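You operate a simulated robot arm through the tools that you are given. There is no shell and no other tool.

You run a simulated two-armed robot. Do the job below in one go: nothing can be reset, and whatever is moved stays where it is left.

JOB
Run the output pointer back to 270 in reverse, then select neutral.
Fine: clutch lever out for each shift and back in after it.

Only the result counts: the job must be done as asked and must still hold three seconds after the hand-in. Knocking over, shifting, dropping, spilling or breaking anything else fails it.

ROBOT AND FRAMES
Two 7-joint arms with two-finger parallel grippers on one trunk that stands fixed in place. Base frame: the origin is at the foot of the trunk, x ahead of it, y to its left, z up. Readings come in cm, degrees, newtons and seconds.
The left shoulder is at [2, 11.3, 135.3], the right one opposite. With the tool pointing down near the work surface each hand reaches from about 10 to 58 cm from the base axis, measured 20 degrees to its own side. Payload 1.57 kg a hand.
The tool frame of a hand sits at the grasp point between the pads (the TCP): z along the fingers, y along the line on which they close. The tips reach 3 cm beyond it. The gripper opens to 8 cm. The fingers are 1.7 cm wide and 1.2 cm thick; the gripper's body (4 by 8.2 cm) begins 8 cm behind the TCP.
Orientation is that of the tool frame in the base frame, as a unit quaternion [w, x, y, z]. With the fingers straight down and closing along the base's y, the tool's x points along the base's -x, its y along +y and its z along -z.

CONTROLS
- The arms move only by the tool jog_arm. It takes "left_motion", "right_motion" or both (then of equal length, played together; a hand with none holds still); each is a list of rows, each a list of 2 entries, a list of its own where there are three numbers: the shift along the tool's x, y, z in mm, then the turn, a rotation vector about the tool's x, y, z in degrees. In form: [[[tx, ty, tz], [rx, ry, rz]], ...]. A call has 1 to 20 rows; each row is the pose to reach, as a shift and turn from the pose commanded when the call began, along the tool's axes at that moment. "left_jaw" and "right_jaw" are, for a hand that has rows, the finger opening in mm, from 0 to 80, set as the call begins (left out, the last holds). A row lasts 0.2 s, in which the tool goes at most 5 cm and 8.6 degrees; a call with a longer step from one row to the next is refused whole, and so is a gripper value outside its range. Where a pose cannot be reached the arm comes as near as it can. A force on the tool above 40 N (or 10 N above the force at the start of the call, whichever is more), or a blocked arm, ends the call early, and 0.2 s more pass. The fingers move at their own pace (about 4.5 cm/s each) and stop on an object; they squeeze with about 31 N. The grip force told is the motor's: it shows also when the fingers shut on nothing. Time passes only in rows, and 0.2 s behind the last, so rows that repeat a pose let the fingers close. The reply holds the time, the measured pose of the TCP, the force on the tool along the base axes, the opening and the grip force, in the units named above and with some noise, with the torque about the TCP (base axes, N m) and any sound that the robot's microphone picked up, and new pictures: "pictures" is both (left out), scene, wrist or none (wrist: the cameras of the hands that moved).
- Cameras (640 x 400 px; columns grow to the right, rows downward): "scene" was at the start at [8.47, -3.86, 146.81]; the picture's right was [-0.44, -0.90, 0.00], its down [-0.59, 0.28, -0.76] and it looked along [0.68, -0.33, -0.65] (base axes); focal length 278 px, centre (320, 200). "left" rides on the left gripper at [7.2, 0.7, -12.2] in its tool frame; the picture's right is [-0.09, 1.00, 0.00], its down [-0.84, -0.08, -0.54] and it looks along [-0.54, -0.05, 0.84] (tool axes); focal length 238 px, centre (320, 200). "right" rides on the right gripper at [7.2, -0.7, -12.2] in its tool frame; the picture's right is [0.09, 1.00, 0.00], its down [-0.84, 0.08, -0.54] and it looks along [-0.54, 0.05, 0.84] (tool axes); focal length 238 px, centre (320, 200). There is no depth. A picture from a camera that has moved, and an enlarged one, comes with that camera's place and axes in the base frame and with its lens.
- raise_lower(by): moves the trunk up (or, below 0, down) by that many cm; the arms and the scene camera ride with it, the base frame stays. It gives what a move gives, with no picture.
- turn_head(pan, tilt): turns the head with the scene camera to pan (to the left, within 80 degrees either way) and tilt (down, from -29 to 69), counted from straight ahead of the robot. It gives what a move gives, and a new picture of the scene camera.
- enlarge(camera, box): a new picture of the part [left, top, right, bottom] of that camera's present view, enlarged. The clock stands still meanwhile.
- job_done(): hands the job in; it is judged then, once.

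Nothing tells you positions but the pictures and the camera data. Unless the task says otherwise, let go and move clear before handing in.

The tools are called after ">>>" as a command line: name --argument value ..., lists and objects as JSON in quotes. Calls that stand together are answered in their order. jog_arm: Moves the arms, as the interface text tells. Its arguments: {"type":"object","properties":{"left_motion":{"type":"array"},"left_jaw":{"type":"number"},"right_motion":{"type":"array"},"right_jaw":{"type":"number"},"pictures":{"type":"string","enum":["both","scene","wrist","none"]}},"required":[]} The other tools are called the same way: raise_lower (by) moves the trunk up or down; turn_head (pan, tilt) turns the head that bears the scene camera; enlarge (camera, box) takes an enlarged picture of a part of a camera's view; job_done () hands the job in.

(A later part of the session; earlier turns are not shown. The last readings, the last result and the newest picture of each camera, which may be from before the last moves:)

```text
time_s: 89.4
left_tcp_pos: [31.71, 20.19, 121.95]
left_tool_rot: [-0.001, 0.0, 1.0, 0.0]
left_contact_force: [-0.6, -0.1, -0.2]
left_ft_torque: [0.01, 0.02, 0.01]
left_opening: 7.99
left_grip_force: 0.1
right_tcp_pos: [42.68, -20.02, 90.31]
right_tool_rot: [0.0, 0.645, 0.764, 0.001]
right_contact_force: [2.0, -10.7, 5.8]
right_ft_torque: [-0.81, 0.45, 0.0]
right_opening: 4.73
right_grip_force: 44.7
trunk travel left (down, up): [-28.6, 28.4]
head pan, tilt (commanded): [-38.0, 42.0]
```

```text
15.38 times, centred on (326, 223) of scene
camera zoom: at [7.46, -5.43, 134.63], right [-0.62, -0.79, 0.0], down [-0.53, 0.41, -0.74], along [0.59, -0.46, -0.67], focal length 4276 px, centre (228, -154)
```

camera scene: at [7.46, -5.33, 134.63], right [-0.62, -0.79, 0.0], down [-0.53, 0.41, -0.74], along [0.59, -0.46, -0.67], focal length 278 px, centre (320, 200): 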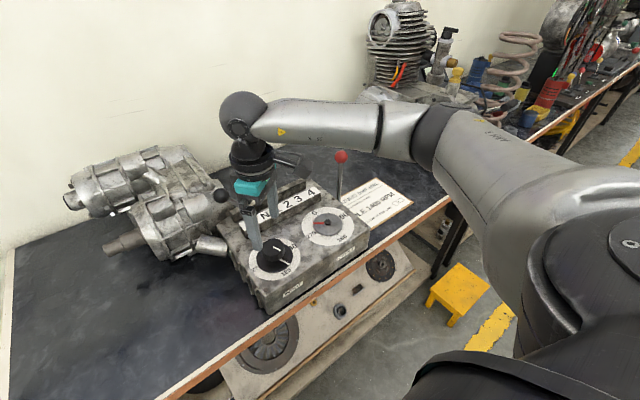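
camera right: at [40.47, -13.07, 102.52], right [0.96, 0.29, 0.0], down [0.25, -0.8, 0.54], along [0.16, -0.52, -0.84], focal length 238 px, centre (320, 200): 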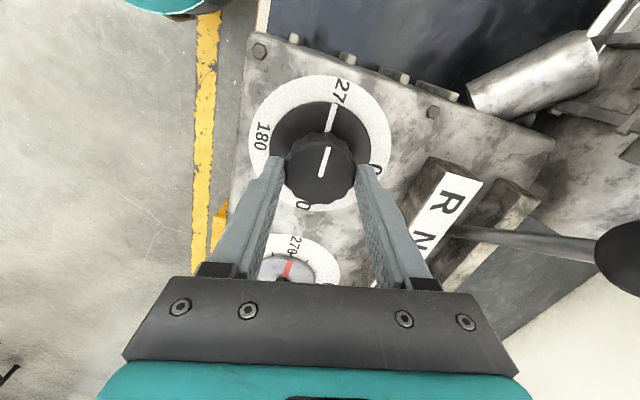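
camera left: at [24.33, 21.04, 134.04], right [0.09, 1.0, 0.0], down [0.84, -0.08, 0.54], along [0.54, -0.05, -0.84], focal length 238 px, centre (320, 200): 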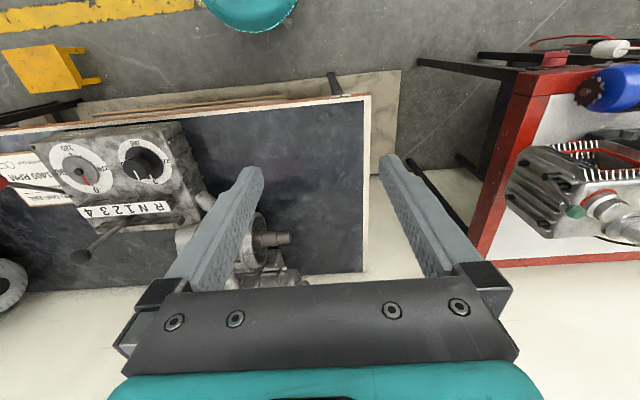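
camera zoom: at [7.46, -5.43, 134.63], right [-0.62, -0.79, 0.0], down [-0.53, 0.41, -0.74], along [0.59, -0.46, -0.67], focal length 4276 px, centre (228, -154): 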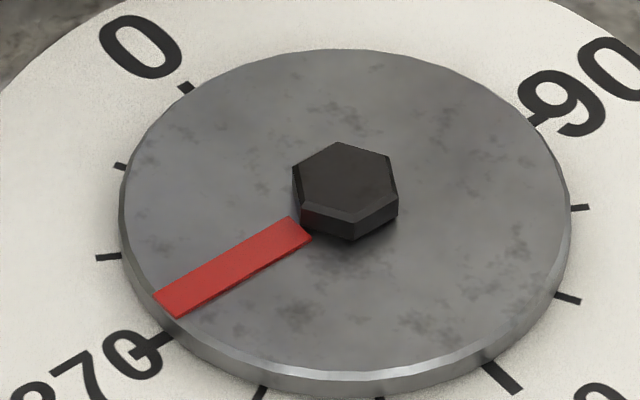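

The pointer lies on the 270 mark (direction 30.2 against the tick line's 30.3). I release the knob and lift straight up.

>>> jog_arm --right_motion '[[[0, 0, 0], [0, 0, 0]], [[0, 0, 0], [0, 0, 0]], [[0, 0, 0], [0, 0, 0]], [[0, 0, -35], [0, 0, 0]], [[0, 0, -75], [0, 0, 0]], [[0, 0, -115], [0, 0, 0]], [[0, 0, -145], [0, 0, 0]]]' --right_jaw 72 --pictures "both"

>>> enlarge --camera "scene" --box '[190, 140, 400, 310]'

>>> enlarge --camera "scene" --box '[314, 210, 338, 236]'

```text
time_s: 91.0
left_tcp_pos: [31.66, 20.21, 121.77]
left_tool_rot: [0.0, 0.001, 1.0, 0.0]
left_contact_force: [-0.6, -0.7, -0.1]
left_ft_torque: [-0.01, 0.03, -0.02]
left_opening: 7.96
left_grip_force: 0.0
right_tcp_pos: [42.49, -19.82, 104.86]
right_tool_rot: [0.001, 0.645, 0.764, 0.0]
right_contact_force: [0.0, 0.3, -0.3]
right_ft_torque: [0.03, 0.04, -0.01]
right_opening: 7.21
right_grip_force: 0.1
trunk travel left (down, up): [-28.6, 28.4]
head pan, tilt (commanded): [-38.0, 42.0]
camera scene: at [7.45, -5.32, 134.64], right [-0.62, -0.79, 0.0], down [-0.53, 0.41, -0.74], along [0.59, -0.46, -0.67], focal length 278 px, centre (320, 200)
camera right: at [40.61, -12.84, 117.1], right [0.97, 0.26, 0.0], down [0.22, -0.81, 0.54], along [0.14, -0.52, -0.84], focal length 238 px, centre (320, 200)
```

scene: 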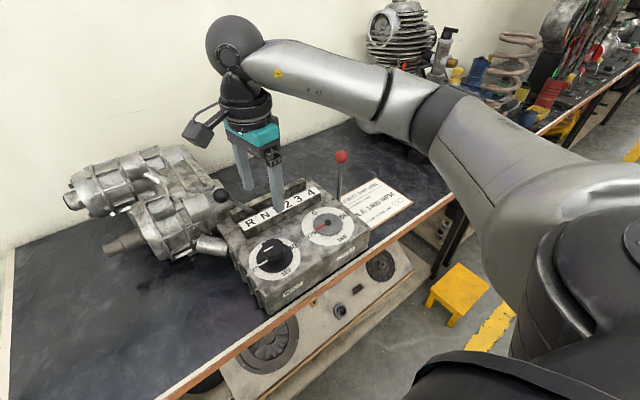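
right: 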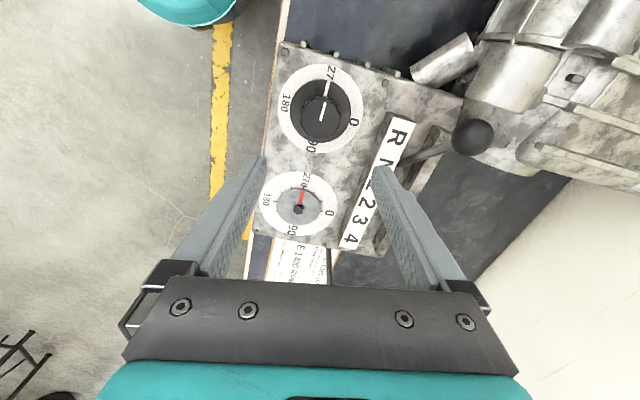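

```text
2.35 times, centred on (295, 225) of scene
camera zoom: at [7.45, -5.32, 134.64], right [-0.62, -0.79, 0.0], down [-0.53, 0.41, -0.74], along [0.59, -0.46, -0.67], focal length 654 px, centre (379, 141)
```

zoom: 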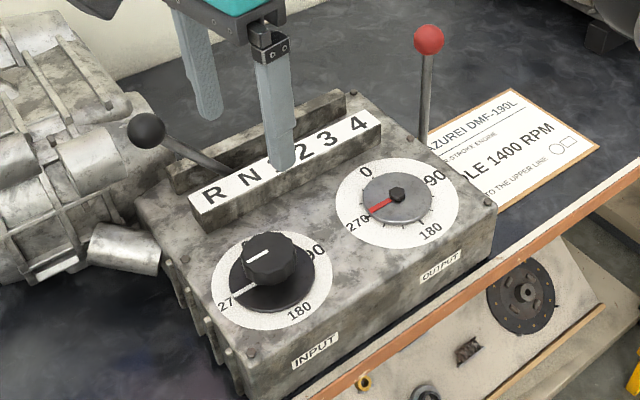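

```text
15.38 times, centred on (326, 223) of scene
camera zoom: at [7.45, -5.32, 134.64], right [-0.62, -0.79, 0.0], down [-0.53, 0.41, -0.74], along [0.59, -0.46, -0.67], focal length 4276 px, centre (228, -154)
```

zoom: 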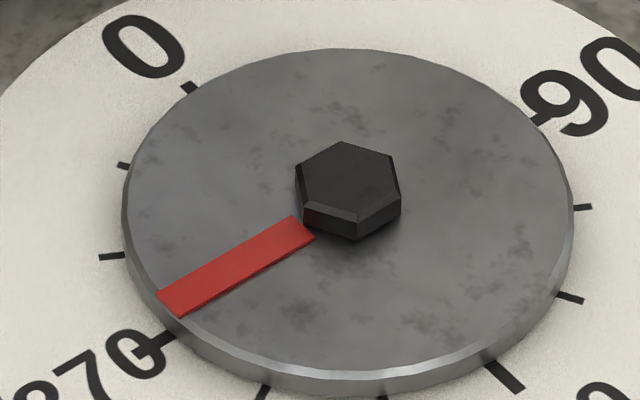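

Output and input both rest at 270. Next I bring the right hand back to the standoff in front of the clutch ball.

>>> jog_arm --right_motion '[[[-33, 1, -1], [-1.7, -4, -6.3]], [[-65, 1, -3], [-3.4, -8, -12.7]], [[-98, 2, -4], [-5.1, -12, -19]], [[-130, 2, -6], [-6.7, -16.1, -25.3]], [[-163, 3, -7], [-8.4, -20.1, -31.6]], [[-195, 3, -9], [-10.1, -24.1, -38]], [[-228, 4, -10], [-11.8, -28.1, -44.3]]]' --right_jaw 65 --pictures "wrist"

```text
time_s: 92.6
left_tcp_pos: [31.73, 20.26, 121.78]
left_tool_rot: [0.0, 0.0, 1.0, 0.0]
left_contact_force: [-0.6, -0.9, 0.1]
left_ft_torque: [0.03, 0.02, -0.01]
left_opening: 7.98
left_grip_force: 0.1
right_tcp_pos: [46.87, -42.28, 105.67]
right_tool_rot: [0.247, 0.289, 0.922, -0.077]
right_contact_force: [-0.3, -0.4, -0.4]
right_ft_torque: [0.03, 0.0, -0.02]
right_opening: 6.49
right_grip_force: 0.0
trunk travel left (down, up): [-28.6, 28.4]
head pan, tilt (commanded): [-38.0, 42.0]
camera right: at [36.28, -35.81, 112.79], right [0.5, 0.86, -0.05], down [0.42, -0.2, 0.89], along [0.76, -0.47, -0.46], focal length 238 px, centre (320, 200)
```

right: 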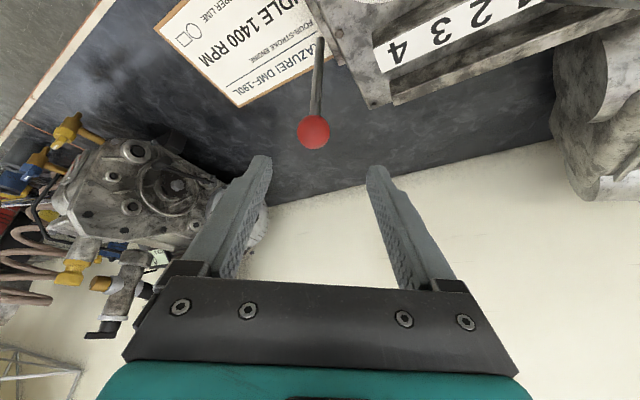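

The clutch ball is ahead again. I advance onto it with a 4 mm sideways correction, then close.

>>> jog_arm --right_motion '[[[0, -4, 30], [0, 0, 0]], [[0, -4, 60], [0, 0, 0]], [[0, -4, 90], [0, 0, 0]], [[0, -4, 117], [0, 0, 0]]]' --pictures "wrist"

```text
time_s: 93.6
left_tcp_pos: [31.78, 20.26, 121.74]
left_tool_rot: [0.0, 0.0, 1.0, 0.0]
left_contact_force: [0.5, 0.7, 0.2]
left_ft_torque: [0.0, -0.04, -0.01]
left_opening: 8.03
left_grip_force: 0.0
right_tcp_pos: [51.44, -45.89, 95.62]
right_tool_rot: [0.246, 0.29, 0.922, -0.077]
right_contact_force: [-0.2, 0.8, 0.3]
right_ft_torque: [-0.03, -0.01, 0.01]
right_opening: 6.47
right_grip_force: 0.0
trunk travel left (down, up): [-28.6, 28.4]
head pan, tilt (commanded): [-38.0, 42.0]
camera right: at [40.91, -39.43, 102.7], right [0.5, 0.86, -0.04], down [0.42, -0.2, 0.89], along [0.76, -0.47, -0.46], focal length 238 px, centre (320, 200)
```

right: 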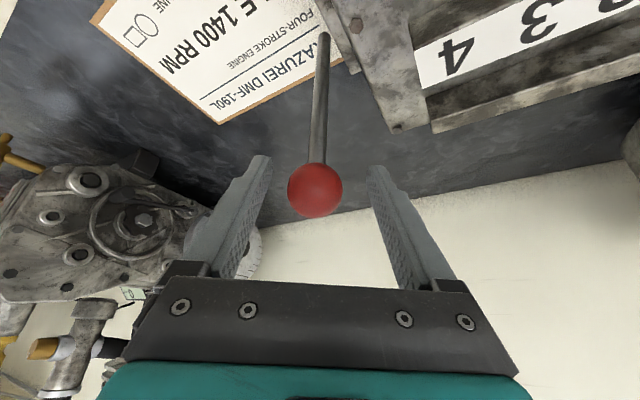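

Well placed. I close on the ball.

>>> jog_arm --right_motion '[[[0, -2, 0], [0, 0, 0]], [[0, -2, 0], [0, 0, 0]], [[0, -2, 0], [0, 0, 0]], [[0, -2, 0], [0, 0, 0]]]' --right_jaw 20 --pictures "none"

```text
time_s: 94.6
left_tcp_pos: [31.54, 20.24, 121.87]
left_tool_rot: [0.0, 0.0, 1.0, 0.001]
left_contact_force: [0.4, -0.1, 0.5]
left_ft_torque: [-0.02, -0.02, -0.02]
left_opening: 7.98
left_grip_force: 0.2
right_tcp_pos: [51.22, -46.11, 95.58]
right_tool_rot: [0.245, 0.29, 0.922, -0.077]
right_contact_force: [0.7, -2.6, -1.0]
right_ft_torque: [-0.07, -0.06, -0.01]
right_opening: 3.31
right_grip_force: 32.7
trunk travel left (down, up): [-28.6, 28.4]
head pan, tilt (commanded): [-38.0, 42.0]
```

The ball is gripped. I pull the clutch out along the known arc to its stop.

>>> jog_arm --right_motion '[[[9.2, -7.5, -5.5], [0, 0, 0]], [[19.7, -15.5, -10.2], [0, 0, 0]], [[30.5, -23, -12.9], [0, 0, 0]], [[40.7, -29.8, -14.8], [0, 0, 0]], [[54.4, -38.5, -15.8], [0, 0, 0]], [[67.9, -46.5, -15.4], [0, 0, 0]], [[76, -50.8, -13.8], [0, 0, 0]], [[84.1, -55.1, -12.1], [0, 0, 0]], [[92, -59.4, -9.8], [0, 0, 0]], [[100.9, -63.7, -7.4], [0, 0, 0]], [[100.9, -63.7, -7.4], [0, 0, 0]]]' --pictures "both"

```text
time_s: 97.0
left_tcp_pos: [31.67, 20.33, 121.84]
left_tool_rot: [0.0, 0.001, 1.0, 0.0]
left_contact_force: [0.7, 0.1, -0.8]
left_ft_torque: [-0.02, 0.0, 0.0]
left_opening: 8.0
left_grip_force: 0.0
right_tcp_pos: [40.3, -46.04, 91.48]
right_tool_rot: [0.25, 0.29, 0.921, -0.075]
right_contact_force: [6.4, 3.3, 13.2]
right_ft_torque: [0.1, -1.85, 0.36]
right_opening: 3.31
right_grip_force: 41.4
trunk travel left (down, up): [-28.6, 28.4]
head pan, tilt (commanded): [-38.0, 42.0]
camera scene: at [7.42, -5.2, 134.65], right [-0.62, -0.79, 0.0], down [-0.53, 0.41, -0.74], along [0.59, -0.46, -0.67], focal length 278 px, centre (320, 200)
camera right: at [29.75, -39.48, 98.51], right [0.5, 0.86, -0.04], down [0.41, -0.2, 0.89], along [0.76, -0.47, -0.46], focal length 238 px, centre (320, 200)
```

scene: 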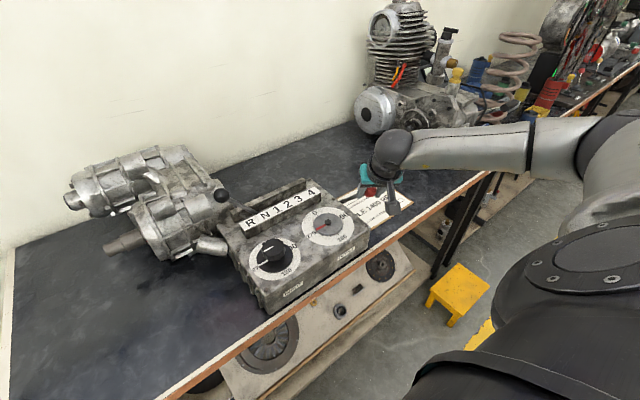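
right: 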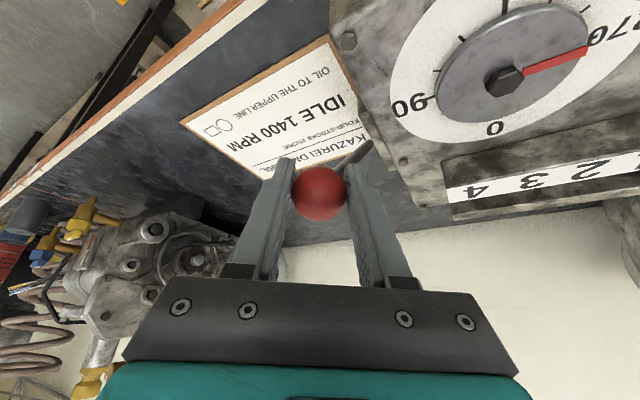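

The clutch is fully out at the same place as before, the output unchanged. I let go and back off.

>>> jog_arm --right_motion '[[[-3, 1.5, -1.2], [0, 0, 0]], [[-3, 1.5, -1.2], [0, 0, 0]], [[-3, 1.5, -1.2], [0, 0, 0]], [[-3, 1.5, -30], [0, 0, 0]], [[-3, 1.5, -60], [0, 0, 0]], [[-3, 1.5, -90], [0, 0, 0]], [[-3, 1.5, -120], [0, 0, 0]]]' --right_jaw 52 --pictures "wrist"

```text
time_s: 98.6
left_tcp_pos: [31.71, 20.28, 121.8]
left_tool_rot: [0.0, 0.0, 1.0, 0.0]
left_contact_force: [-0.6, 0.1, 0.1]
left_ft_torque: [-0.01, 0.02, 0.02]
left_opening: 8.01
left_grip_force: 0.1
right_tcp_pos: [35.53, -42.62, 101.89]
right_tool_rot: [0.246, 0.29, 0.922, -0.077]
right_contact_force: [0.5, 0.1, 0.6]
right_ft_torque: [0.0, -0.03, 0.03]
right_opening: 5.21
right_grip_force: 0.1
trunk travel left (down, up): [-28.6, 28.4]
head pan, tilt (commanded): [-38.0, 42.0]
camera right: at [25.04, -36.08, 108.9], right [0.5, 0.86, -0.04], down [0.42, -0.2, 0.89], along [0.76, -0.47, -0.46], focal length 238 px, centre (320, 200)
```

right: 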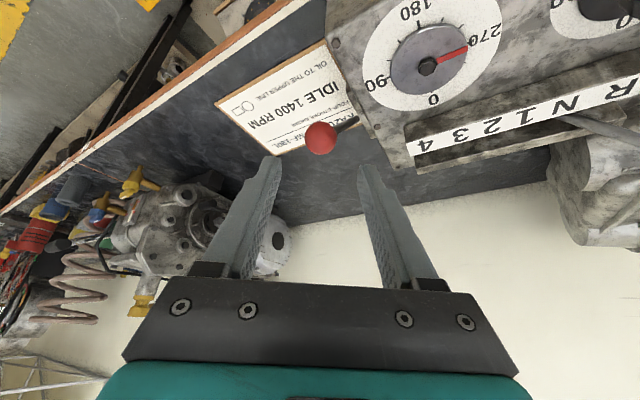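

The clutch ball stays out at its place. I move the right hand up and over to the standoff in front of the shift ball at R, in the rolled pose.

>>> jog_arm --right_motion '[[[-16, 0, -27], [0, 0, 0]], [[-31, 0, -55], [0, 0, 0]], [[-25, 39, -58], [-1, 0.8, 7.5]], [[-19, 79, -62], [-2, 1.6, 15]], [[-13, 118, -65], [-3, 2.4, 22.5]], [[-7, 157, -68], [-4, 3.3, 30]], [[-1, 196, -72], [-5, 4.1, 37.5]], [[5, 236, -75], [-6, 4.9, 45]], [[11, 275, -79], [-7, 5.7, 52.5]], [[17, 314, -82], [-8, 6.5, 60]]]' --right_jaw 68 --pictures "both"

>>> enlarge --camera "right" --box '[220, 60, 400, 200]'

```text
time_s: 100.8
left_tcp_pos: [31.63, 20.22, 121.75]
left_tool_rot: [0.0, 0.0, 1.0, -0.001]
left_contact_force: [-0.2, 1.3, 0.3]
left_ft_torque: [0.0, 0.01, -0.02]
left_opening: 8.01
left_grip_force: 0.1
right_tcp_pos: [49.04, -13.73, 108.06]
right_tool_rot: [0.221, 0.699, 0.667, 0.133]
right_contact_force: [-1.0, -0.2, -0.1]
right_ft_torque: [0.03, 0.0, 0.0]
right_opening: 6.82
right_grip_force: 0.0
trunk travel left (down, up): [-28.6, 28.4]
head pan, tilt (commanded): [-38.0, 42.0]
camera scene: at [7.48, -5.28, 134.63], right [-0.62, -0.79, 0.0], down [-0.53, 0.41, -0.74], along [0.59, -0.46, -0.67], focal length 278 px, centre (320, 200)
camera right: at [43.1, -4.88, 117.71], right [0.88, 0.08, 0.47], down [-0.25, -0.76, 0.6], along [0.41, -0.64, -0.65], focal length 238 px, centre (320, 200)
```

scene: 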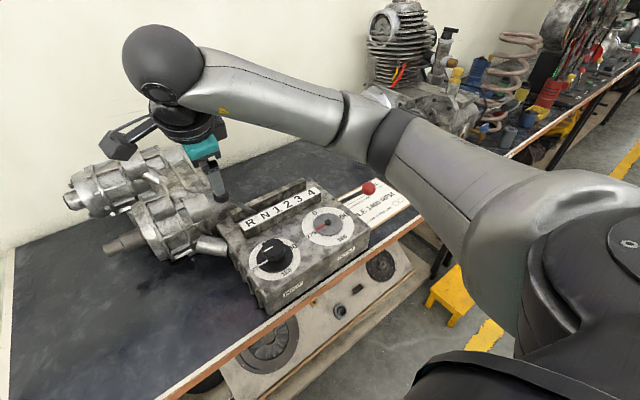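
right: 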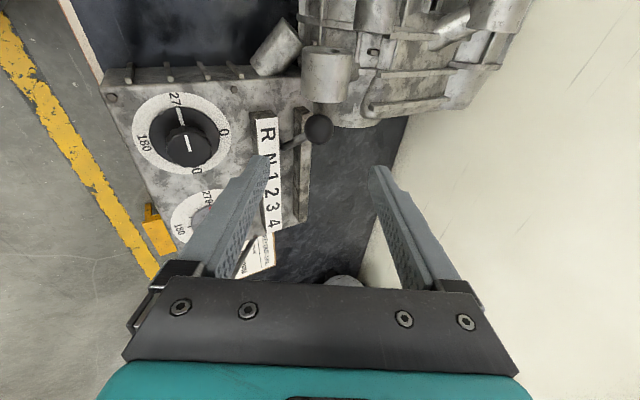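

```text
2.86 times, centred on (310, 130) of right
camera zoom: at [43.1, -4.88, 117.71], right [0.88, 0.08, 0.47], down [-0.25, -0.76, 0.6], along [0.41, -0.64, -0.65], focal length 681 px, centre (349, 400)
```

zoom: 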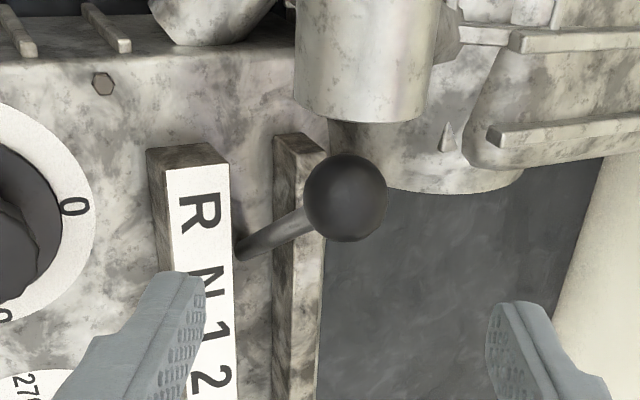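

Same geometry as before. I advance onto the ball with the jaws at 60 mm, as when I left it.

>>> jog_arm --right_motion '[[[0, 0, 30], [0, 0, 0]], [[0, 0, 60], [0, 0, 0]], [[0, 0, 85], [0, 0, 0]], [[0, 0, 110], [0, 0, 0]], [[0, 0, 128], [0, 0, 0]]]' --right_jaw 60 --pictures "wrist"

```text
time_s: 102.0
left_tcp_pos: [31.8, 20.26, 121.81]
left_tool_rot: [0.0, 0.0, 1.0, 0.001]
left_contact_force: [-0.7, -0.4, 1.1]
left_ft_torque: [-0.01, -0.05, -0.01]
left_opening: 8.01
left_grip_force: 0.0
right_tcp_pos: [55.15, -15.4, 96.99]
right_tool_rot: [0.219, 0.698, 0.669, 0.134]
right_contact_force: [-0.6, 0.9, 0.3]
right_ft_torque: [0.0, 0.01, -0.01]
right_opening: 6.01
right_grip_force: 0.0
trunk travel left (down, up): [-28.6, 28.4]
head pan, tilt (commanded): [-38.0, 42.0]
camera right: at [49.19, -6.68, 106.53], right [0.88, 0.08, 0.47], down [-0.25, -0.76, 0.6], along [0.41, -0.64, -0.65], focal length 238 px, centre (320, 200)
```

right: 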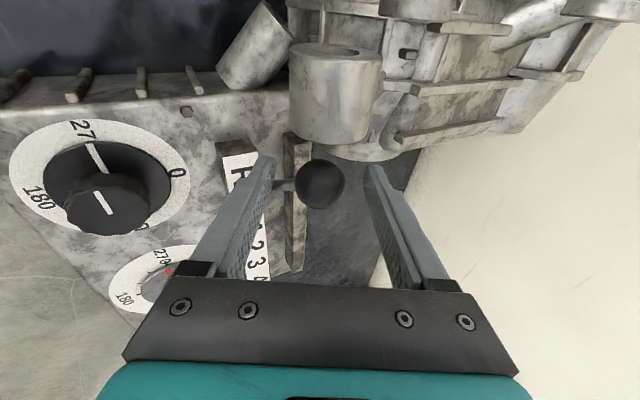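

The ball is centred; I close on it.

>>> jog_arm --right_motion '[[[0, 0, 0], [0, 0, 0]], [[0, 0, 0], [0, 0, 0]], [[0, 0, 0], [0, 0, 0]]]' --right_jaw 20 --pictures "none"

```text
time_s: 102.8
left_tcp_pos: [31.72, 20.19, 121.91]
left_tool_rot: [0.0, 0.0, 1.0, 0.0]
left_contact_force: [0.7, 0.1, 0.2]
left_ft_torque: [-0.01, -0.04, -0.01]
left_opening: 8.0
left_grip_force: 0.0
right_tcp_pos: [55.21, -15.36, 96.99]
right_tool_rot: [0.219, 0.699, 0.668, 0.133]
right_contact_force: [2.5, 0.4, -0.1]
right_ft_torque: [-0.03, -0.07, 0.02]
right_opening: 3.3
right_grip_force: 25.3
trunk travel left (down, up): [-28.6, 28.4]
head pan, tilt (commanded): [-38.0, 42.0]
```

Held at R. I bring the lever back along the arc toward N (ball y ≈ −20.6), stopping slightly early to check.

>>> jog_arm --right_motion '[[[-3.6, 1, -1.2], [0, 0, 0]], [[-7.3, 1.9, -2.4], [0, 0, 0]], [[-14.7, 4, -4.9], [0, 0, 0]], [[-20.5, 5.6, -7], [0, 0, 0]], [[-26.3, 7.3, -9.1], [0, 0, 0]], [[-32.1, 8.8, -10.9], [0, 0, 0]], [[-37.9, 10.2, -12.6], [0, 0, 0]], [[-43, 11.4, -13.9], [0, 0, 0]], [[-48.2, 12.5, -15.1], [0, 0, 0]], [[-48.2, 12.5, -15.1], [0, 0, 0]]]' --pictures "both"

>>> enlarge --camera "scene" --box '[200, 130, 350, 250]'

```text
time_s: 105.0
left_tcp_pos: [31.65, 20.3, 121.78]
left_tool_rot: [-0.001, 0.001, 1.0, 0.0]
left_contact_force: [-0.6, 0.4, 0.0]
left_ft_torque: [-0.02, 0.01, 0.04]
left_opening: 8.02
left_grip_force: 0.0
right_tcp_pos: [55.19, -20.01, 99.4]
right_tool_rot: [0.22, 0.698, 0.668, 0.133]
right_contact_force: [2.1, 3.9, 0.3]
right_ft_torque: [0.98, -0.04, 0.47]
right_opening: 3.33
right_grip_force: 41.1
trunk travel left (down, up): [-28.6, 28.4]
head pan, tilt (commanded): [-38.0, 42.0]
camera scene: at [7.48, -5.29, 134.64], right [-0.62, -0.79, 0.0], down [-0.53, 0.41, -0.74], along [0.59, -0.46, -0.67], focal length 278 px, centre (320, 200)
camera right: at [49.18, -11.27, 109.03], right [0.88, 0.08, 0.47], down [-0.25, -0.76, 0.6], along [0.41, -0.64, -0.65], focal length 238 px, centre (320, 200)
```

scene: 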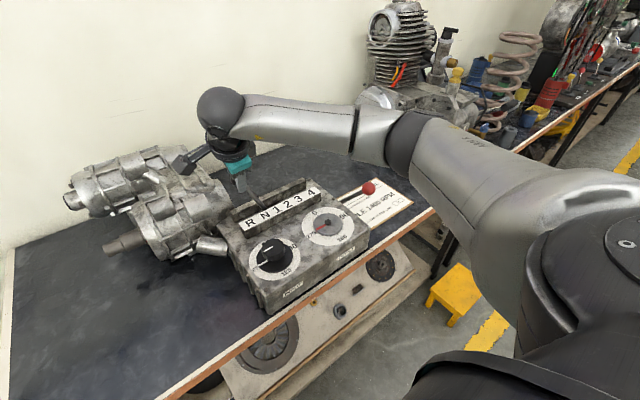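
right: 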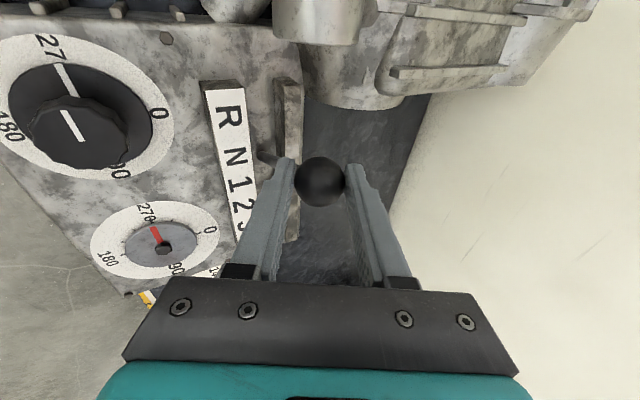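

```text
3.33 times, centred on (275, 190) of scene
camera zoom: at [7.48, -5.29, 134.64], right [-0.62, -0.79, 0.0], down [-0.53, 0.41, -0.74], along [0.59, -0.46, -0.67], focal length 926 px, centre (470, 233)
```

zoom: 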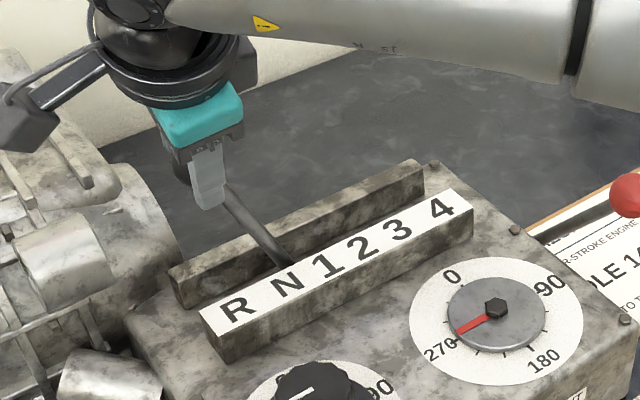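

The rod is almost at N. I nudge the last 4 mm.

>>> jog_arm --right_motion '[[[-2, 0.4, -0.4], [0, 0, 0]], [[-4.3, 0.8, -0.8], [0, 0, 0]], [[-4.3, 0.8, -0.8], [0, 0, 0]]]' --pictures "none"

>>> enlarge --camera "scene" --box '[220, 150, 300, 240]'

>>> enlarge --camera "left" --box '[40, 130, 240, 280]'

```text
time_s: 105.8
left_tcp_pos: [31.71, 20.34, 121.73]
left_tool_rot: [0.0, 0.0, 1.0, 0.0]
left_contact_force: [-0.1, 0.4, -0.1]
left_ft_torque: [-0.02, 0.0, -0.02]
left_opening: 7.99
left_grip_force: 0.0
right_tcp_pos: [55.14, -20.33, 99.6]
right_tool_rot: [0.219, 0.698, 0.668, 0.134]
right_contact_force: [0.8, 6.4, -1.0]
right_ft_torque: [1.18, -0.04, 0.52]
right_opening: 3.29
right_grip_force: 40.4
trunk travel left (down, up): [-28.6, 28.4]
head pan, tilt (commanded): [-38.0, 42.0]
```

```text
4.44 times, centred on (260, 195) of scene
camera zoom: at [7.48, -5.27, 134.63], right [-0.62, -0.79, 0.0], down [-0.53, 0.41, -0.74], along [0.59, -0.46, -0.67], focal length 1235 px, centre (587, 222)
```

zoom: 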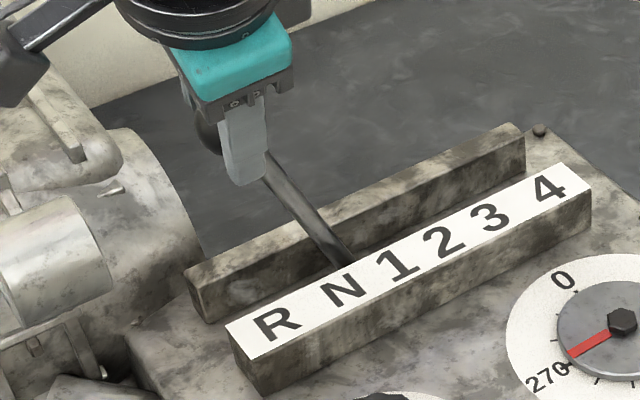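

```text
2.67 times, centred on (140, 205) of left
camera zoom: at [24.46, 20.96, 134.03], right [0.09, 1.0, 0.0], down [0.84, -0.08, 0.54], along [0.54, -0.05, -0.84], focal length 636 px, centre (800, 187)
```

zoom: 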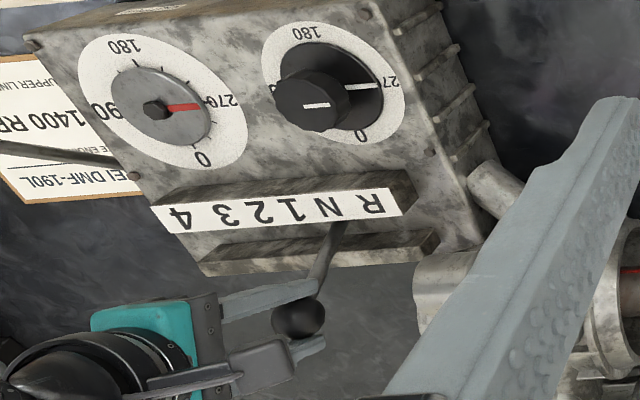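

The rod lines up with N from both cameras. I open the fingers and retreat along them.

>>> jog_arm --right_motion '[[[0, 0, 0], [0, 0, 0]], [[0, 0, 0], [0, 0, 0]], [[0, 0, 0], [0, 0, 0]], [[0, 0, -30], [0, 0, 0]], [[0, 0, -60], [0, 0, 0]], [[0, 0, -90], [0, 0, 0]], [[0, 0, -120], [0, 0, 0]]]' --right_jaw 65 --pictures "both"

>>> enlarge --camera "scene" --box '[220, 150, 300, 240]'

>>> enlarge --camera "left" --box '[40, 130, 240, 280]'

>>> enlarge --camera "right" --box '[220, 80, 400, 220]'

```text
time_s: 107.4
left_tcp_pos: [31.59, 20.33, 121.87]
left_tool_rot: [0.001, 0.0, 1.0, 0.001]
left_contact_force: [0.3, -0.6, -0.1]
left_ft_torque: [-0.03, -0.01, 0.0]
left_opening: 8.02
left_grip_force: 0.1
right_tcp_pos: [49.46, -18.83, 110.18]
right_tool_rot: [0.219, 0.698, 0.668, 0.134]
right_contact_force: [-0.4, -0.9, 0.8]
right_ft_torque: [0.0, 0.0, 0.02]
right_opening: 6.54
right_grip_force: 0.0
trunk travel left (down, up): [-28.6, 28.4]
head pan, tilt (commanded): [-38.0, 42.0]
camera scene: at [7.44, -5.32, 134.64], right [-0.62, -0.79, 0.0], down [-0.53, 0.41, -0.74], along [0.59, -0.46, -0.67], focal length 278 px, centre (320, 200)
camera right: at [43.44, -10.13, 119.64], right [0.88, 0.08, 0.47], down [-0.25, -0.76, 0.6], along [0.41, -0.64, -0.65], focal length 238 px, centre (320, 200)
```

scene: 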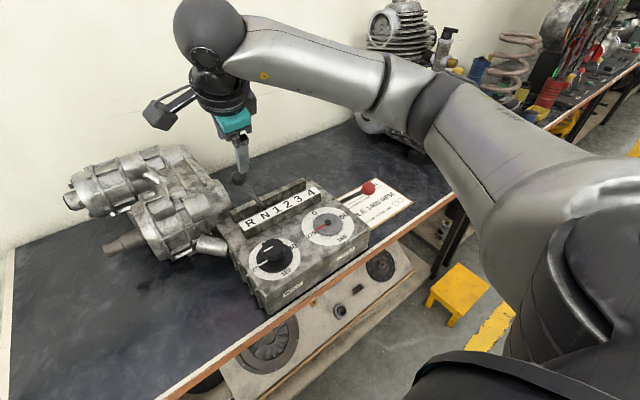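
right: 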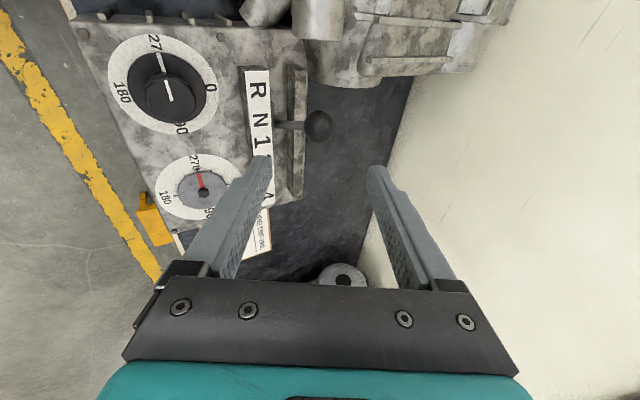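

```text
4.44 times, centred on (260, 195) of scene
camera zoom: at [7.44, -5.32, 134.64], right [-0.62, -0.79, 0.0], down [-0.53, 0.41, -0.74], along [0.59, -0.46, -0.67], focal length 1235 px, centre (587, 222)
```

zoom: 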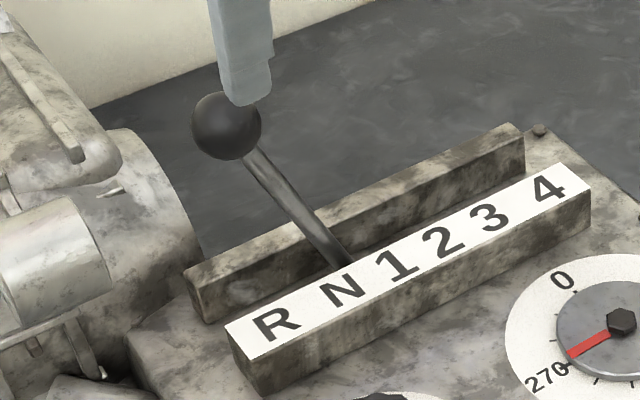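

```text
2.67 times, centred on (140, 205) of left
camera zoom: at [24.41, 20.91, 134.05], right [0.09, 1.0, 0.0], down [0.84, -0.08, 0.54], along [0.54, -0.05, -0.84], focal length 636 px, centre (800, 187)
```

zoom: 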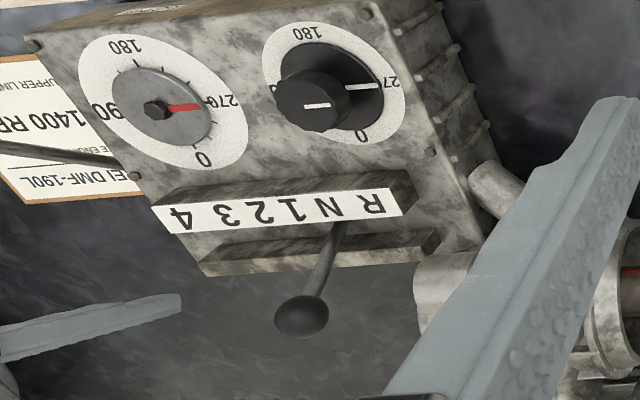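

```text
2.86 times, centred on (310, 150) of right
camera zoom: at [43.44, -10.13, 119.64], right [0.88, 0.08, 0.47], down [-0.25, -0.76, 0.6], along [0.41, -0.64, -0.65], focal length 681 px, centre (349, 343)
```

zoom: 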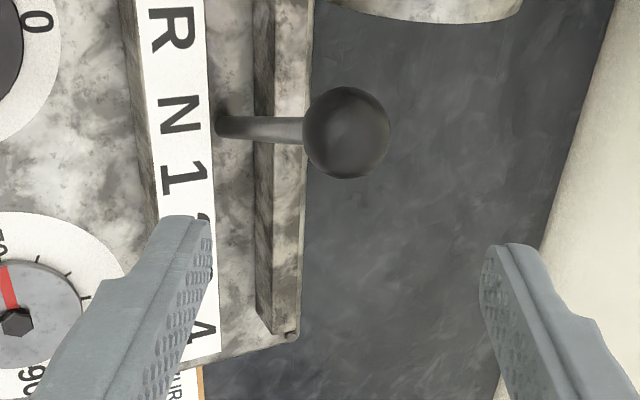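

The lever rests at N (ball at about y −20.6, rod about 22 degrees). Now I go back to the standoff in front of the clutch ball to push it in.

>>> jog_arm --right_motion '[[[-31, -15, -5], [1, -0.8, -7.5]], [[-61, -30, -9], [2, -1.6, -15]], [[-92, -45, -14], [3, -2.4, -22.5]], [[-122, -60, -18], [4, -3.3, -30]], [[-153, -75, -23], [5, -4.1, -37.5]], [[-184, -90, -27], [6, -4.9, -45]], [[-214, -105, -32], [7, -5.7, -52.5]], [[-245, -120, -36], [8, -6.5, -60]], [[-240, -140, 0], [8, -6.5, -60]], [[-236, -160, 36], [8, -6.5, -60]]]' --right_jaw 60 --pictures "both"

```text
time_s: 109.6
left_tcp_pos: [31.6, 20.27, 121.81]
left_tool_rot: [0.0, 0.0, 1.0, 0.0]
left_contact_force: [0.2, -0.5, 0.0]
left_ft_torque: [-0.04, 0.01, 0.02]
left_opening: 8.0
left_grip_force: 0.0
right_tcp_pos: [35.58, -42.59, 101.48]
right_tool_rot: [0.245, 0.29, 0.922, -0.077]
right_contact_force: [-0.6, -0.4, 0.4]
right_ft_torque: [0.02, -0.01, 0.0]
right_opening: 6.02
right_grip_force: 0.0
trunk travel left (down, up): [-28.6, 28.4]
head pan, tilt (commanded): [-38.0, 42.0]
camera scene: at [7.46, -5.35, 134.63], right [-0.62, -0.79, 0.0], down [-0.53, 0.41, -0.74], along [0.59, -0.46, -0.67], focal length 278 px, centre (320, 200)
camera right: at [24.93, -36.08, 108.62], right [0.5, 0.86, -0.04], down [0.42, -0.2, 0.89], along [0.76, -0.47, -0.46], focal length 238 px, centre (320, 200)
```

scene: 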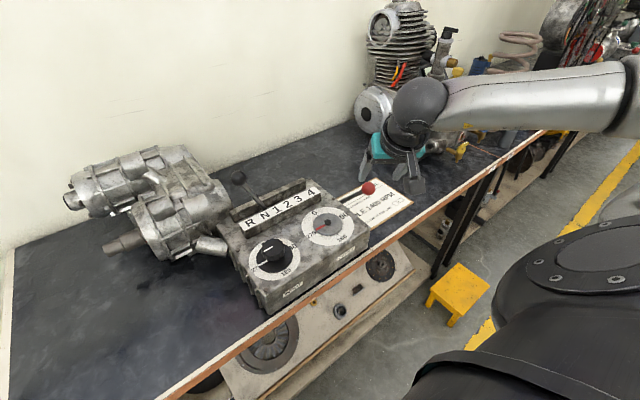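
right: 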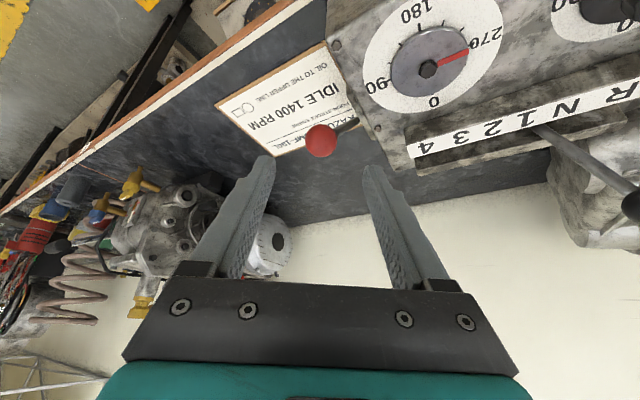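

The clutch ball is centred ahead. I advance onto it.

>>> jog_arm --right_motion '[[[0, 0, 30], [0, 0, 0]], [[0, 0, 60], [0, 0, 0]], [[0, 0, 88], [0, 0, 0]], [[0, 0, 112], [0, 0, 0]]]' --pictures "wrist"

```text
time_s: 110.6
left_tcp_pos: [31.65, 20.23, 121.76]
left_tool_rot: [0.001, 0.0, 1.0, 0.0]
left_contact_force: [-0.1, 0.8, -0.1]
left_ft_torque: [0.02, -0.01, -0.03]
left_opening: 7.98
left_grip_force: 0.1
right_tcp_pos: [40.14, -45.95, 91.87]
right_tool_rot: [0.247, 0.29, 0.922, -0.077]
right_contact_force: [0.2, 0.1, 0.3]
right_ft_torque: [0.01, 0.02, 0.01]
right_opening: 6.03
right_grip_force: 0.2
trunk travel left (down, up): [-28.6, 28.4]
head pan, tilt (commanded): [-38.0, 42.0]
camera right: at [29.53, -39.34, 99.03], right [0.5, 0.86, -0.04], down [0.42, -0.2, 0.89], along [0.76, -0.47, -0.46], focal length 238 px, centre (320, 200)
```

right: 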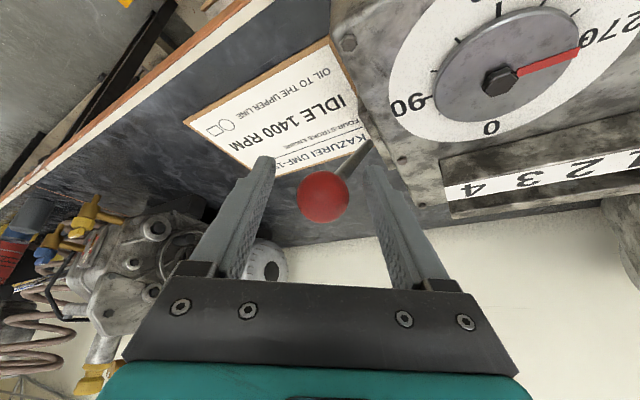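

Placed well. I close on the ball.

>>> jog_arm --right_motion '[[[0, 0, 0], [0, 0, 0]], [[0, 0, 0], [0, 0, 0]], [[0, 0, 0], [0, 0, 0]]]' --right_jaw 20 --pictures "none"

```text
time_s: 111.4
left_tcp_pos: [31.72, 20.45, 121.74]
left_tool_rot: [0.0, 0.0, 1.0, 0.0]
left_contact_force: [0.1, 0.3, 0.4]
left_ft_torque: [0.01, -0.01, 0.02]
left_opening: 8.02
left_grip_force: 0.1
right_tcp_pos: [40.11, -45.7, 91.92]
right_tool_rot: [0.245, 0.289, 0.922, -0.075]
right_contact_force: [4.9, 6.4, -2.8]
right_ft_torque: [0.06, -0.1, 0.18]
right_opening: 3.32
right_grip_force: 25.9
trunk travel left (down, up): [-28.6, 28.4]
head pan, tilt (commanded): [-38.0, 42.0]
```

Gripped. I push the clutch back in along the arc, first half.

>>> jog_arm --right_motion '[[[-6.6, 3.9, -0.5], [0, 0, 0]], [[-13.3, 7.7, -1], [0, 0, 0]], [[-21.4, 12, -2.6], [0, 0, 0]], [[-29.5, 16.4, -4.3], [0, 0, 0]], [[-36.4, 20.5, -4.5], [0, 0, 0]], [[-43.3, 24.7, -4.5], [0, 0, 0]], [[-50, 28.8, -4.2], [0, 0, 0]], [[-56.6, 33, -3.7], [0, 0, 0]]]' --pictures "none"

```text
time_s: 113.2
left_tcp_pos: [31.85, 20.18, 121.75]
left_tool_rot: [0.0, 0.001, 1.0, 0.0]
left_contact_force: [-0.6, -1.3, -0.3]
left_ft_torque: [-0.02, -0.01, -0.02]
left_opening: 8.01
left_grip_force: 0.0
right_tcp_pos: [45.78, -45.96, 95.1]
right_tool_rot: [0.244, 0.291, 0.922, -0.077]
right_contact_force: [-4.7, 3.7, -9.1]
right_ft_torque: [0.53, 0.98, -0.07]
right_opening: 3.31
right_grip_force: 40.9
trunk travel left (down, up): [-28.6, 28.4]
head pan, tilt (commanded): [-38.0, 42.0]
```

It follows as before. Now the second half, up to the in stop.

>>> jog_arm --right_motion '[[[-5.5, 3.7, 0.8], [0, 0, 0]], [[-11, 7.5, 2.2], [0, 0, 0]], [[-16, 11.2, 3.9], [0, 0, 0]], [[-21, 14.9, 6], [0, 0, 0]], [[-26.3, 19, 8.6], [0, 0, 0]], [[-31.5, 23, 11.3], [0, 0, 0]], [[-36, 26.7, 14], [0, 0, 0]], [[-40.5, 30.4, 16.7], [0, 0, 0]], [[-46, 34.6, 20], [0, 0, 0]], [[-48, 36, 21], [0, 0, 0]], [[-48, 36, 21], [0, 0, 0]]]' --pictures "both"

```text
time_s: 115.6
left_tcp_pos: [31.32, 20.43, 121.91]
left_tool_rot: [0.002, 0.0, 1.0, 0.0]
left_contact_force: [-0.5, 0.0, -0.3]
left_ft_torque: [0.0, -0.03, 0.0]
left_opening: 7.99
left_grip_force: 0.1
right_tcp_pos: [51.58, -45.92, 95.97]
right_tool_rot: [0.245, 0.292, 0.921, -0.079]
right_contact_force: [-29.8, -0.3, 13.1]
right_ft_torque: [-0.36, -0.25, -0.17]
right_opening: 3.26
right_grip_force: 41.3
trunk travel left (down, up): [-28.6, 28.4]
head pan, tilt (commanded): [-38.0, 42.0]
camera scene: at [6.96, -5.24, 134.67], right [-0.62, -0.79, 0.0], down [-0.52, 0.41, -0.75], along [0.59, -0.46, -0.67], focal length 278 px, centre (320, 200)
camera right: at [41.09, -39.34, 102.94], right [0.51, 0.86, -0.05], down [0.42, -0.2, 0.89], along [0.75, -0.47, -0.46], focal length 238 px, centre (320, 200)
```

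scene: 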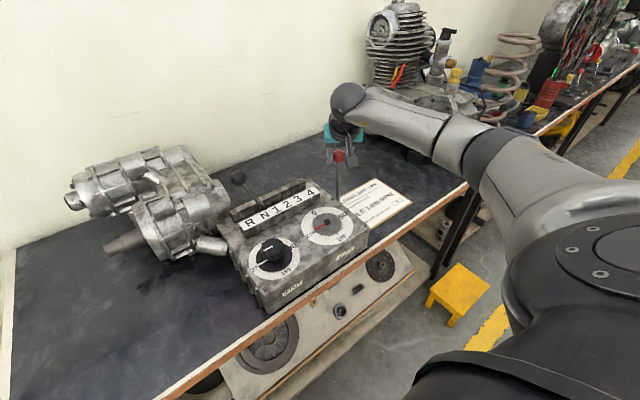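
right: 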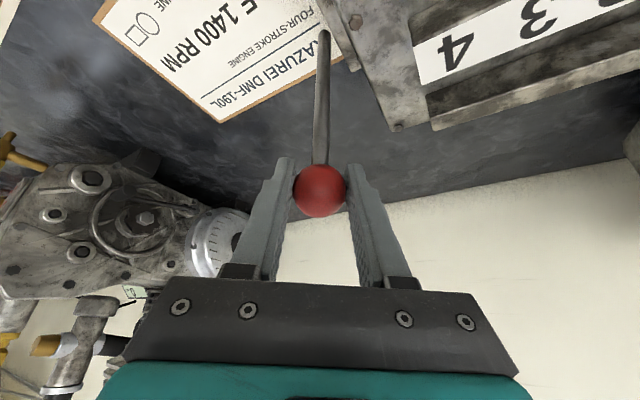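

The clutch is on its in stop (30 N at x 51.6). I ease off a few millimetres, let go and back away.

>>> jog_arm --right_motion '[[[4, -3, -2], [0, 0, 0]], [[4, -3, -2], [0, 0, 0]]]' --pictures "none"

>>> jog_arm --right_motion '[[[0, 0, 0], [0, 0, 0]], [[0, 0, 0], [0, 0, 0]], [[0, 0, 0], [0, 0, 0]], [[0, 0, -30], [0, 0, 0]], [[0, 0, -60], [0, 0, 0]], [[0, 0, -90], [0, 0, 0]], [[0, 0, -125], [0, 0, 0]]]' --right_jaw 65 --pictures "both"

>>> enlarge --camera "scene" --box '[190, 140, 400, 310]'

>>> enlarge --camera "scene" --box '[314, 210, 338, 236]'

```text
time_s: 116.2
left_tcp_pos: [31.54, 20.15, 121.84]
left_tool_rot: [0.001, 0.0, 1.0, 0.0]
left_contact_force: [0.0, -0.4, -0.9]
left_ft_torque: [-0.04, 0.03, 0.01]
left_opening: 7.98
left_grip_force: 0.0
right_tcp_pos: [51.52, -45.92, 95.87]
right_tool_rot: [0.248, 0.292, 0.921, -0.077]
right_contact_force: [-8.9, -9.2, 13.4]
right_ft_torque: [0.22, 0.55, -0.19]
right_opening: 3.28
right_grip_force: 41.3
trunk travel left (down, up): [-28.6, 28.4]
head pan, tilt (commanded): [-38.0, 42.0]
```

```text
time_s: 117.8
left_tcp_pos: [31.62, 20.35, 121.8]
left_tool_rot: [0.0, 0.0, 1.0, 0.0]
left_contact_force: [-0.1, 0.7, 0.6]
left_ft_torque: [-0.03, 0.02, 0.02]
left_opening: 7.99
left_grip_force: 0.1
right_tcp_pos: [46.39, -42.15, 106.59]
right_tool_rot: [0.245, 0.291, 0.922, -0.077]
right_contact_force: [-0.2, 0.6, 0.8]
right_ft_torque: [0.0, 0.02, 0.0]
right_opening: 6.49
right_grip_force: 0.1
trunk travel left (down, up): [-28.6, 28.4]
head pan, tilt (commanded): [-38.0, 42.0]
camera scene: at [7.43, -5.31, 134.64], right [-0.62, -0.79, 0.0], down [-0.53, 0.41, -0.74], along [0.59, -0.46, -0.67], focal length 278 px, centre (320, 200)
camera right: at [35.86, -35.7, 113.6], right [0.5, 0.86, -0.04], down [0.42, -0.2, 0.89], along [0.76, -0.47, -0.46], focal length 238 px, centre (320, 200)
```

scene: 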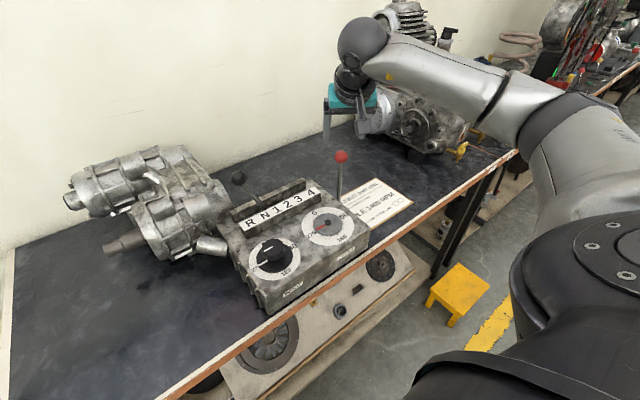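
right: 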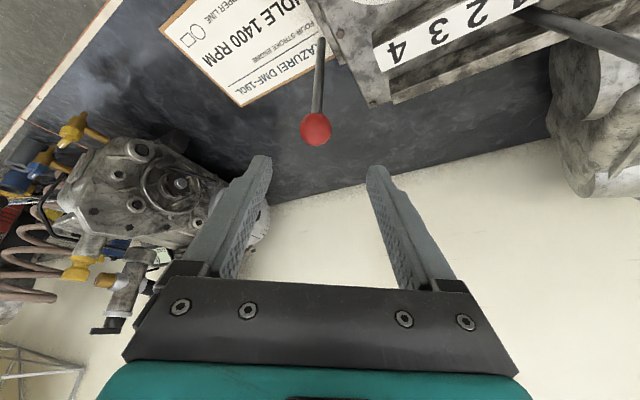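

```text
2.35 times, centred on (295, 225) of scene
camera zoom: at [7.43, -5.31, 134.64], right [-0.62, -0.79, 0.0], down [-0.53, 0.41, -0.74], along [0.59, -0.46, -0.67], focal length 654 px, centre (379, 141)
```

zoom: 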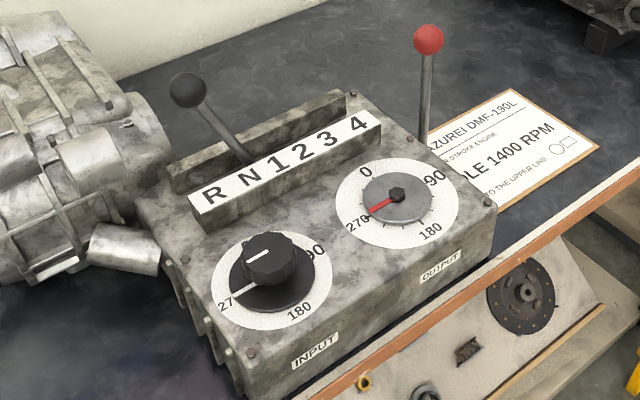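

```text
15.38 times, centred on (326, 223) of scene
camera zoom: at [7.43, -5.31, 134.64], right [-0.62, -0.79, 0.0], down [-0.53, 0.41, -0.74], along [0.59, -0.46, -0.67], focal length 4276 px, centre (228, -154)
```

zoom: 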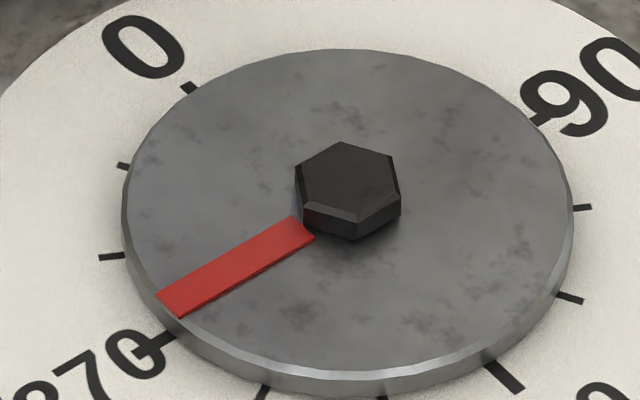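

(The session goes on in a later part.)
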